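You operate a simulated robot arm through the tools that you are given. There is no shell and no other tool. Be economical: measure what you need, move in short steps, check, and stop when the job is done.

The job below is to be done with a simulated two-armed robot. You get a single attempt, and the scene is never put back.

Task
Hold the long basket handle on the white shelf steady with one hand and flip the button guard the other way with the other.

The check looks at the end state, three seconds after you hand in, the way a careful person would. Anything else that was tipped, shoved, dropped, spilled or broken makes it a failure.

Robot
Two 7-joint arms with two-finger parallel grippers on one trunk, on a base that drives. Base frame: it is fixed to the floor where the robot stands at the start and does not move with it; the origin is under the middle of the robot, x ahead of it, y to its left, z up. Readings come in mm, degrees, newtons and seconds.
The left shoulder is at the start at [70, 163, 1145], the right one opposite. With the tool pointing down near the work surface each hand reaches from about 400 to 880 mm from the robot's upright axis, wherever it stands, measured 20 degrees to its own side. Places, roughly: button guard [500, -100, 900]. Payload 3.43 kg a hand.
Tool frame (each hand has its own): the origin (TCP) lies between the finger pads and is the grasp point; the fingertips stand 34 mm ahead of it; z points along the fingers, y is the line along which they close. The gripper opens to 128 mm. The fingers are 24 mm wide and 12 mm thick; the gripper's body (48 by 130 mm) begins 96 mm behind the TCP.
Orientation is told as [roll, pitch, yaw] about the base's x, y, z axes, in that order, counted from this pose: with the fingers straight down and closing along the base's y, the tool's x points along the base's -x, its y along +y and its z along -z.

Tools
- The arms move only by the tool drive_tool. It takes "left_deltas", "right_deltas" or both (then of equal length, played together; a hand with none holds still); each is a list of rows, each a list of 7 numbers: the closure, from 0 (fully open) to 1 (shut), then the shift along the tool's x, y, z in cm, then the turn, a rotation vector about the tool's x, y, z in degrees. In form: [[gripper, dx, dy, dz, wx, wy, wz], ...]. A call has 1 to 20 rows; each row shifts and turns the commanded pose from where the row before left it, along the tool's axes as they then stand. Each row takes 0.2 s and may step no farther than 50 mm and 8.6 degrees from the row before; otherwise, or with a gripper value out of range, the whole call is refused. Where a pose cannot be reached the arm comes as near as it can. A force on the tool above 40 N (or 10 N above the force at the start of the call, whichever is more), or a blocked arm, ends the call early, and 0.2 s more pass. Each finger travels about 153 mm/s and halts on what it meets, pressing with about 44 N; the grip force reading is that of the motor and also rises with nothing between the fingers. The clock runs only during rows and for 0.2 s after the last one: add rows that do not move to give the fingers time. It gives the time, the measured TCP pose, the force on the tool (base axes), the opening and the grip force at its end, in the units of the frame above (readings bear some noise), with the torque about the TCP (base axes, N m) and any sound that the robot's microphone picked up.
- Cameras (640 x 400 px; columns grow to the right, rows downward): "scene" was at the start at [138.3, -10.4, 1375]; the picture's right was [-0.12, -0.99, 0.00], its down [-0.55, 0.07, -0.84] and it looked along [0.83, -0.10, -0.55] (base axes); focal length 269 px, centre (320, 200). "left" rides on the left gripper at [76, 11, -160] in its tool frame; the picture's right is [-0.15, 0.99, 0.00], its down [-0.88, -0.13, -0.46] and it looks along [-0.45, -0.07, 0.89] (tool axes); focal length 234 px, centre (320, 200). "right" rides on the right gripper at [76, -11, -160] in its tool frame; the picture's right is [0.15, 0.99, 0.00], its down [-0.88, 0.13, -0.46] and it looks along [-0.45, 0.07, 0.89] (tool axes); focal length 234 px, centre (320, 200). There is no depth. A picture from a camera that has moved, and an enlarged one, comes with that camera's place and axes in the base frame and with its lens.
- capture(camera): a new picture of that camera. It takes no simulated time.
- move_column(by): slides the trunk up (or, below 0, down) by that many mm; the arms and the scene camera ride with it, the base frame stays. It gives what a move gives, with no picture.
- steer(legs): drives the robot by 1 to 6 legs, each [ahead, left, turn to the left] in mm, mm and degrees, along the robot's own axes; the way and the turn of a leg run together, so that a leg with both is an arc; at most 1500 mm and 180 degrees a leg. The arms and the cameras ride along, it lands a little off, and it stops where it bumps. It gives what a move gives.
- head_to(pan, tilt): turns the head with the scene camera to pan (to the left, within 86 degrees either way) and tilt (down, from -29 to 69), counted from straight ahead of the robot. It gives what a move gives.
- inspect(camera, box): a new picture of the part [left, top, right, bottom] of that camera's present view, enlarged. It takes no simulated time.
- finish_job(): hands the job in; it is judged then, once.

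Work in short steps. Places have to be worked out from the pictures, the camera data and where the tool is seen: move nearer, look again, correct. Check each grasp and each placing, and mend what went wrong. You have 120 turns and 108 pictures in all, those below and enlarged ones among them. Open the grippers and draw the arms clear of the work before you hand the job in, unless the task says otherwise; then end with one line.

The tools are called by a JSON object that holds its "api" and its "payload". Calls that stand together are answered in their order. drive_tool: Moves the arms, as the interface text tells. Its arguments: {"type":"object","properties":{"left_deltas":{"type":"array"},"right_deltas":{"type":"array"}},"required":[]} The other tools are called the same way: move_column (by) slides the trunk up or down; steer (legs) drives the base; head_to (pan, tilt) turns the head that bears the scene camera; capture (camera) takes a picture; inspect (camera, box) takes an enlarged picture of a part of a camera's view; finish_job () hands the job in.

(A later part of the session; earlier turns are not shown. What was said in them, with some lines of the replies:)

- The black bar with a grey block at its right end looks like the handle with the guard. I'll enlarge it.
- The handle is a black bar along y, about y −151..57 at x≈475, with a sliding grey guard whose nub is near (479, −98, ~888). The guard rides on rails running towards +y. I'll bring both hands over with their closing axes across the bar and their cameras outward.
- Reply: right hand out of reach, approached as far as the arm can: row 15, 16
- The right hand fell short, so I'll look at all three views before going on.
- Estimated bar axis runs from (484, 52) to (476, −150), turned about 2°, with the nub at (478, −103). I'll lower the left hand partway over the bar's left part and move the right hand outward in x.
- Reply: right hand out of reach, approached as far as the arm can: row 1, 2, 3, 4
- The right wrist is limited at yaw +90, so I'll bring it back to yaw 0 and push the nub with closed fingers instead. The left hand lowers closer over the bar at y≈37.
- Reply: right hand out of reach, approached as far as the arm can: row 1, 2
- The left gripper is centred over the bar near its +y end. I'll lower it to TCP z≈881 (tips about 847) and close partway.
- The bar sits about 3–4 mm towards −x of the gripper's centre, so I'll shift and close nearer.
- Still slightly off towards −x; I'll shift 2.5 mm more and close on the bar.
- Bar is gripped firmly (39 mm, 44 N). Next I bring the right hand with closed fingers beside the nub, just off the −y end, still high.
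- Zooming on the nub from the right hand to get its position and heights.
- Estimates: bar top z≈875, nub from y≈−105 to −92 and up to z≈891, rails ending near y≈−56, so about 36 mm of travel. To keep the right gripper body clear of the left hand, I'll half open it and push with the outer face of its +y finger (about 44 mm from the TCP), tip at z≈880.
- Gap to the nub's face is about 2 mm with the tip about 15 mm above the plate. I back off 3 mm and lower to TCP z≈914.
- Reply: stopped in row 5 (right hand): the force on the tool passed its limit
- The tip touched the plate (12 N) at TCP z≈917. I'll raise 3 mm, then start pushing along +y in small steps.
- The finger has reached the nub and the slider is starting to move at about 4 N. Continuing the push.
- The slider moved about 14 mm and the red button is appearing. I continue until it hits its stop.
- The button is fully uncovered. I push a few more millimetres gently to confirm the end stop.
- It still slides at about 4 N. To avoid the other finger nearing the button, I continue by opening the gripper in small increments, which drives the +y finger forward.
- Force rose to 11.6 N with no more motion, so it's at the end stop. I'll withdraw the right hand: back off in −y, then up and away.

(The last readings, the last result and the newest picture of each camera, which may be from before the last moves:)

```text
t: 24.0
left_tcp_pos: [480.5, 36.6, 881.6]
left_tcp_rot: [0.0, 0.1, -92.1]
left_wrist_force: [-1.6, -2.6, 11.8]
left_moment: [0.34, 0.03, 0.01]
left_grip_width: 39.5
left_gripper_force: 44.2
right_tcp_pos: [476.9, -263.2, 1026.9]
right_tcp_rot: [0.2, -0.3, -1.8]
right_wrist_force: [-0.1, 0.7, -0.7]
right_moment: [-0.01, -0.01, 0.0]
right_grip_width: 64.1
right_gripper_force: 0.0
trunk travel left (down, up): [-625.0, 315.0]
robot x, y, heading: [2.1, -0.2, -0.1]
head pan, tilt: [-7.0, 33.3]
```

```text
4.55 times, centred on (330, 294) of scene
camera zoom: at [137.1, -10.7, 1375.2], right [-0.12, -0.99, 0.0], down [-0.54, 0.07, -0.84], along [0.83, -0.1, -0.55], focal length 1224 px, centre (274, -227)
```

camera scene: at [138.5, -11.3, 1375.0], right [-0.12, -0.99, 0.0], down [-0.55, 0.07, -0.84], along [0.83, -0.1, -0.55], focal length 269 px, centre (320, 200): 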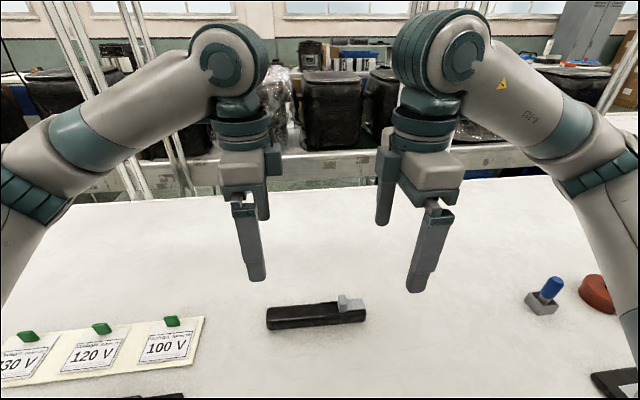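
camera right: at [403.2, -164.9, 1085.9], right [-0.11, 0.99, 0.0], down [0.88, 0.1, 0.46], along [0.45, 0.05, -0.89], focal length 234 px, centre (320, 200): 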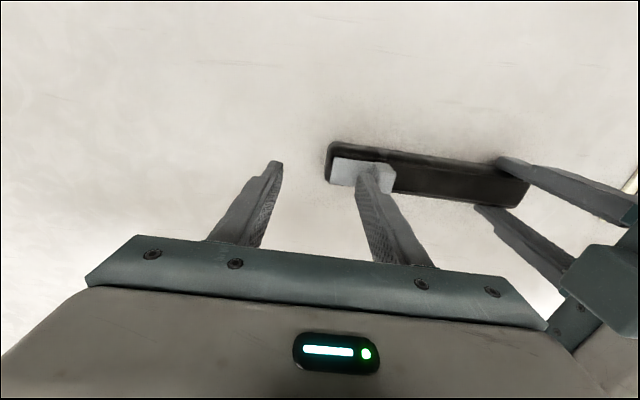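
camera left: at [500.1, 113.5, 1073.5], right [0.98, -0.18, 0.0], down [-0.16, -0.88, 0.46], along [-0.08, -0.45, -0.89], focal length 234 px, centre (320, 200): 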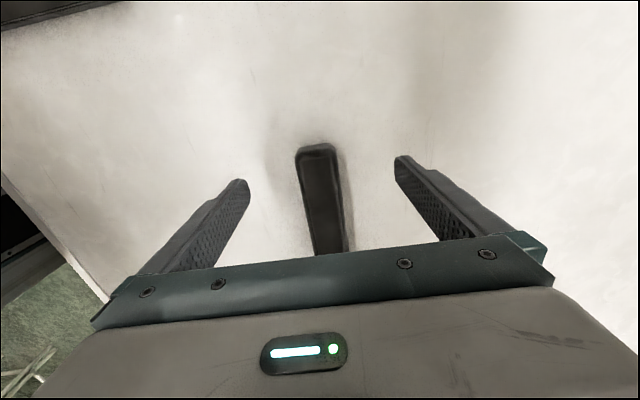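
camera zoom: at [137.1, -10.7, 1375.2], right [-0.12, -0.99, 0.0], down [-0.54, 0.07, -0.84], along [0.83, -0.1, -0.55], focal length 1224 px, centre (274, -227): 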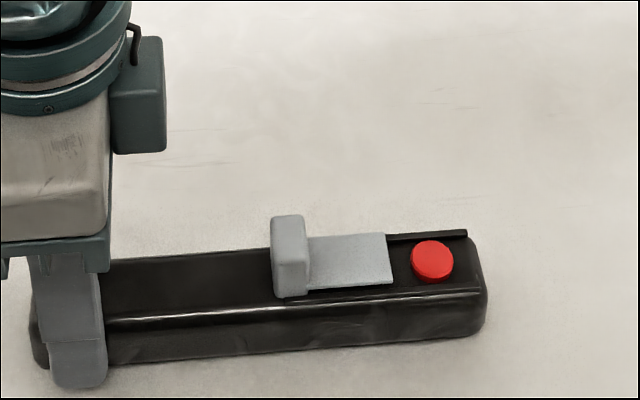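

The slider stays put and the button is clear. Now I release the handle with the left hand and lift straight up.

{"api": "drive_tool", "payload": {"left_deltas": [[0.6, 0, 0, 0, 0, 0, 0], [0.45, 0, 0, 0, 0, 0, 0], [0.45, 0, 0, 0, 0, 0, 0], [0.4, 0, 0, -3, 0, 0, 0], [0.2, 0, 0, -4, 0, 0, 0], [0, 0, 0, -4, 0, 0, 0], [0, 0, 0, -4, 0, 0, 0], [0, 3, 0, -3, 0, 0, 0], [0, 4, 0, 0, 0, 0, 0], [0, 4, 0, 0, 0, 0, 0], [0, 0, 0, 0, 0, 0, 0]], "right_deltas": [[0.5, 0, 0, 0, 0, 0, 0], [0.5, 0, 0, 0, 0, 0, 0], [0.5, 0, 0, 0, 0, 0, 0], [0.3, 0, 0, -3, 0, 0, 0], [0, 0, 0, -3, 0, 0, 0], [0, 0, -4, 0, 0, 0, 0], [0, 0, -4, 0, 0, 0, 0], [0, 0, 0, 0, 0, 0, 0], [0, 0, 0, 0, 0, 0, 0], [0, 0, 0, 0, 0, 0, 0], [0, 0, 0, 0, 0, 0, 0]]}}

{"api": "capture", "payload": {"camera": "scene"}}

{"api": "inspect", "payload": {"camera": "scene", "box": [250, 270, 390, 358]}}

```text
t: 26.4
left_tcp_pos: [486.5, 145.9, 1060.4]
left_tcp_rot: [0.0, 0.1, -92.1]
left_wrist_force: [-1.0, 0.7, 0.5]
left_moment: [0.02, 0.01, 0.0]
left_grip_width: 128.0
left_gripper_force: 0.0
right_tcp_pos: [477.2, -346.2, 1089.7]
right_tcp_rot: [0.4, -0.3, -1.8]
right_wrist_force: [0.6, -0.5, 0.4]
right_moment: [0.03, 0.03, -0.02]
right_grip_width: 127.9
right_gripper_force: 0.0
trunk travel left (down, up): [-625.0, 315.0]
robot x, y, heading: [-3.0, 1.8, -0.1]
head pan, tilt: [-7.0, 33.3]
```

```text
74 pictures are left
camera scene: at [138.7, -11.7, 1374.9], right [-0.12, -0.99, 0.0], down [-0.55, 0.07, -0.84], along [0.83, -0.1, -0.55], focal length 269 px, centre (320, 200)
```

scene: 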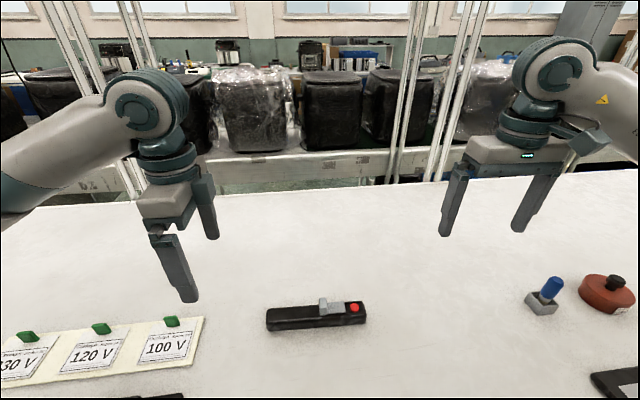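

```text
4.55 times, centred on (320, 314) of scene
camera zoom: at [138.7, -11.7, 1374.9], right [-0.12, -0.99, 0.0], down [-0.55, 0.07, -0.84], along [0.83, -0.1, -0.55], focal length 1224 px, centre (320, -318)
```

zoom: 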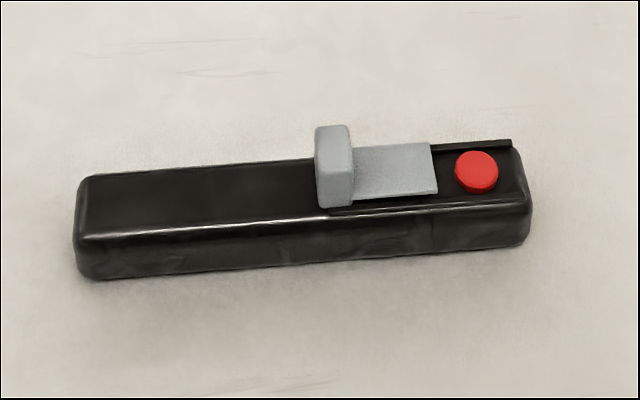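

The guard is at the other end of its travel, the handle has hardly moved, everything else is undisturbed and both arms are clear, so I'm handing in.

{"api": "finish_job", "payload": {}}

```text
The job is handed in.
```

The left hand held the handle steady while the right slid the button guard to its opposite stop, leaving the red button uncovered; both grippers are open and clear, and nothing else looks disturbed.
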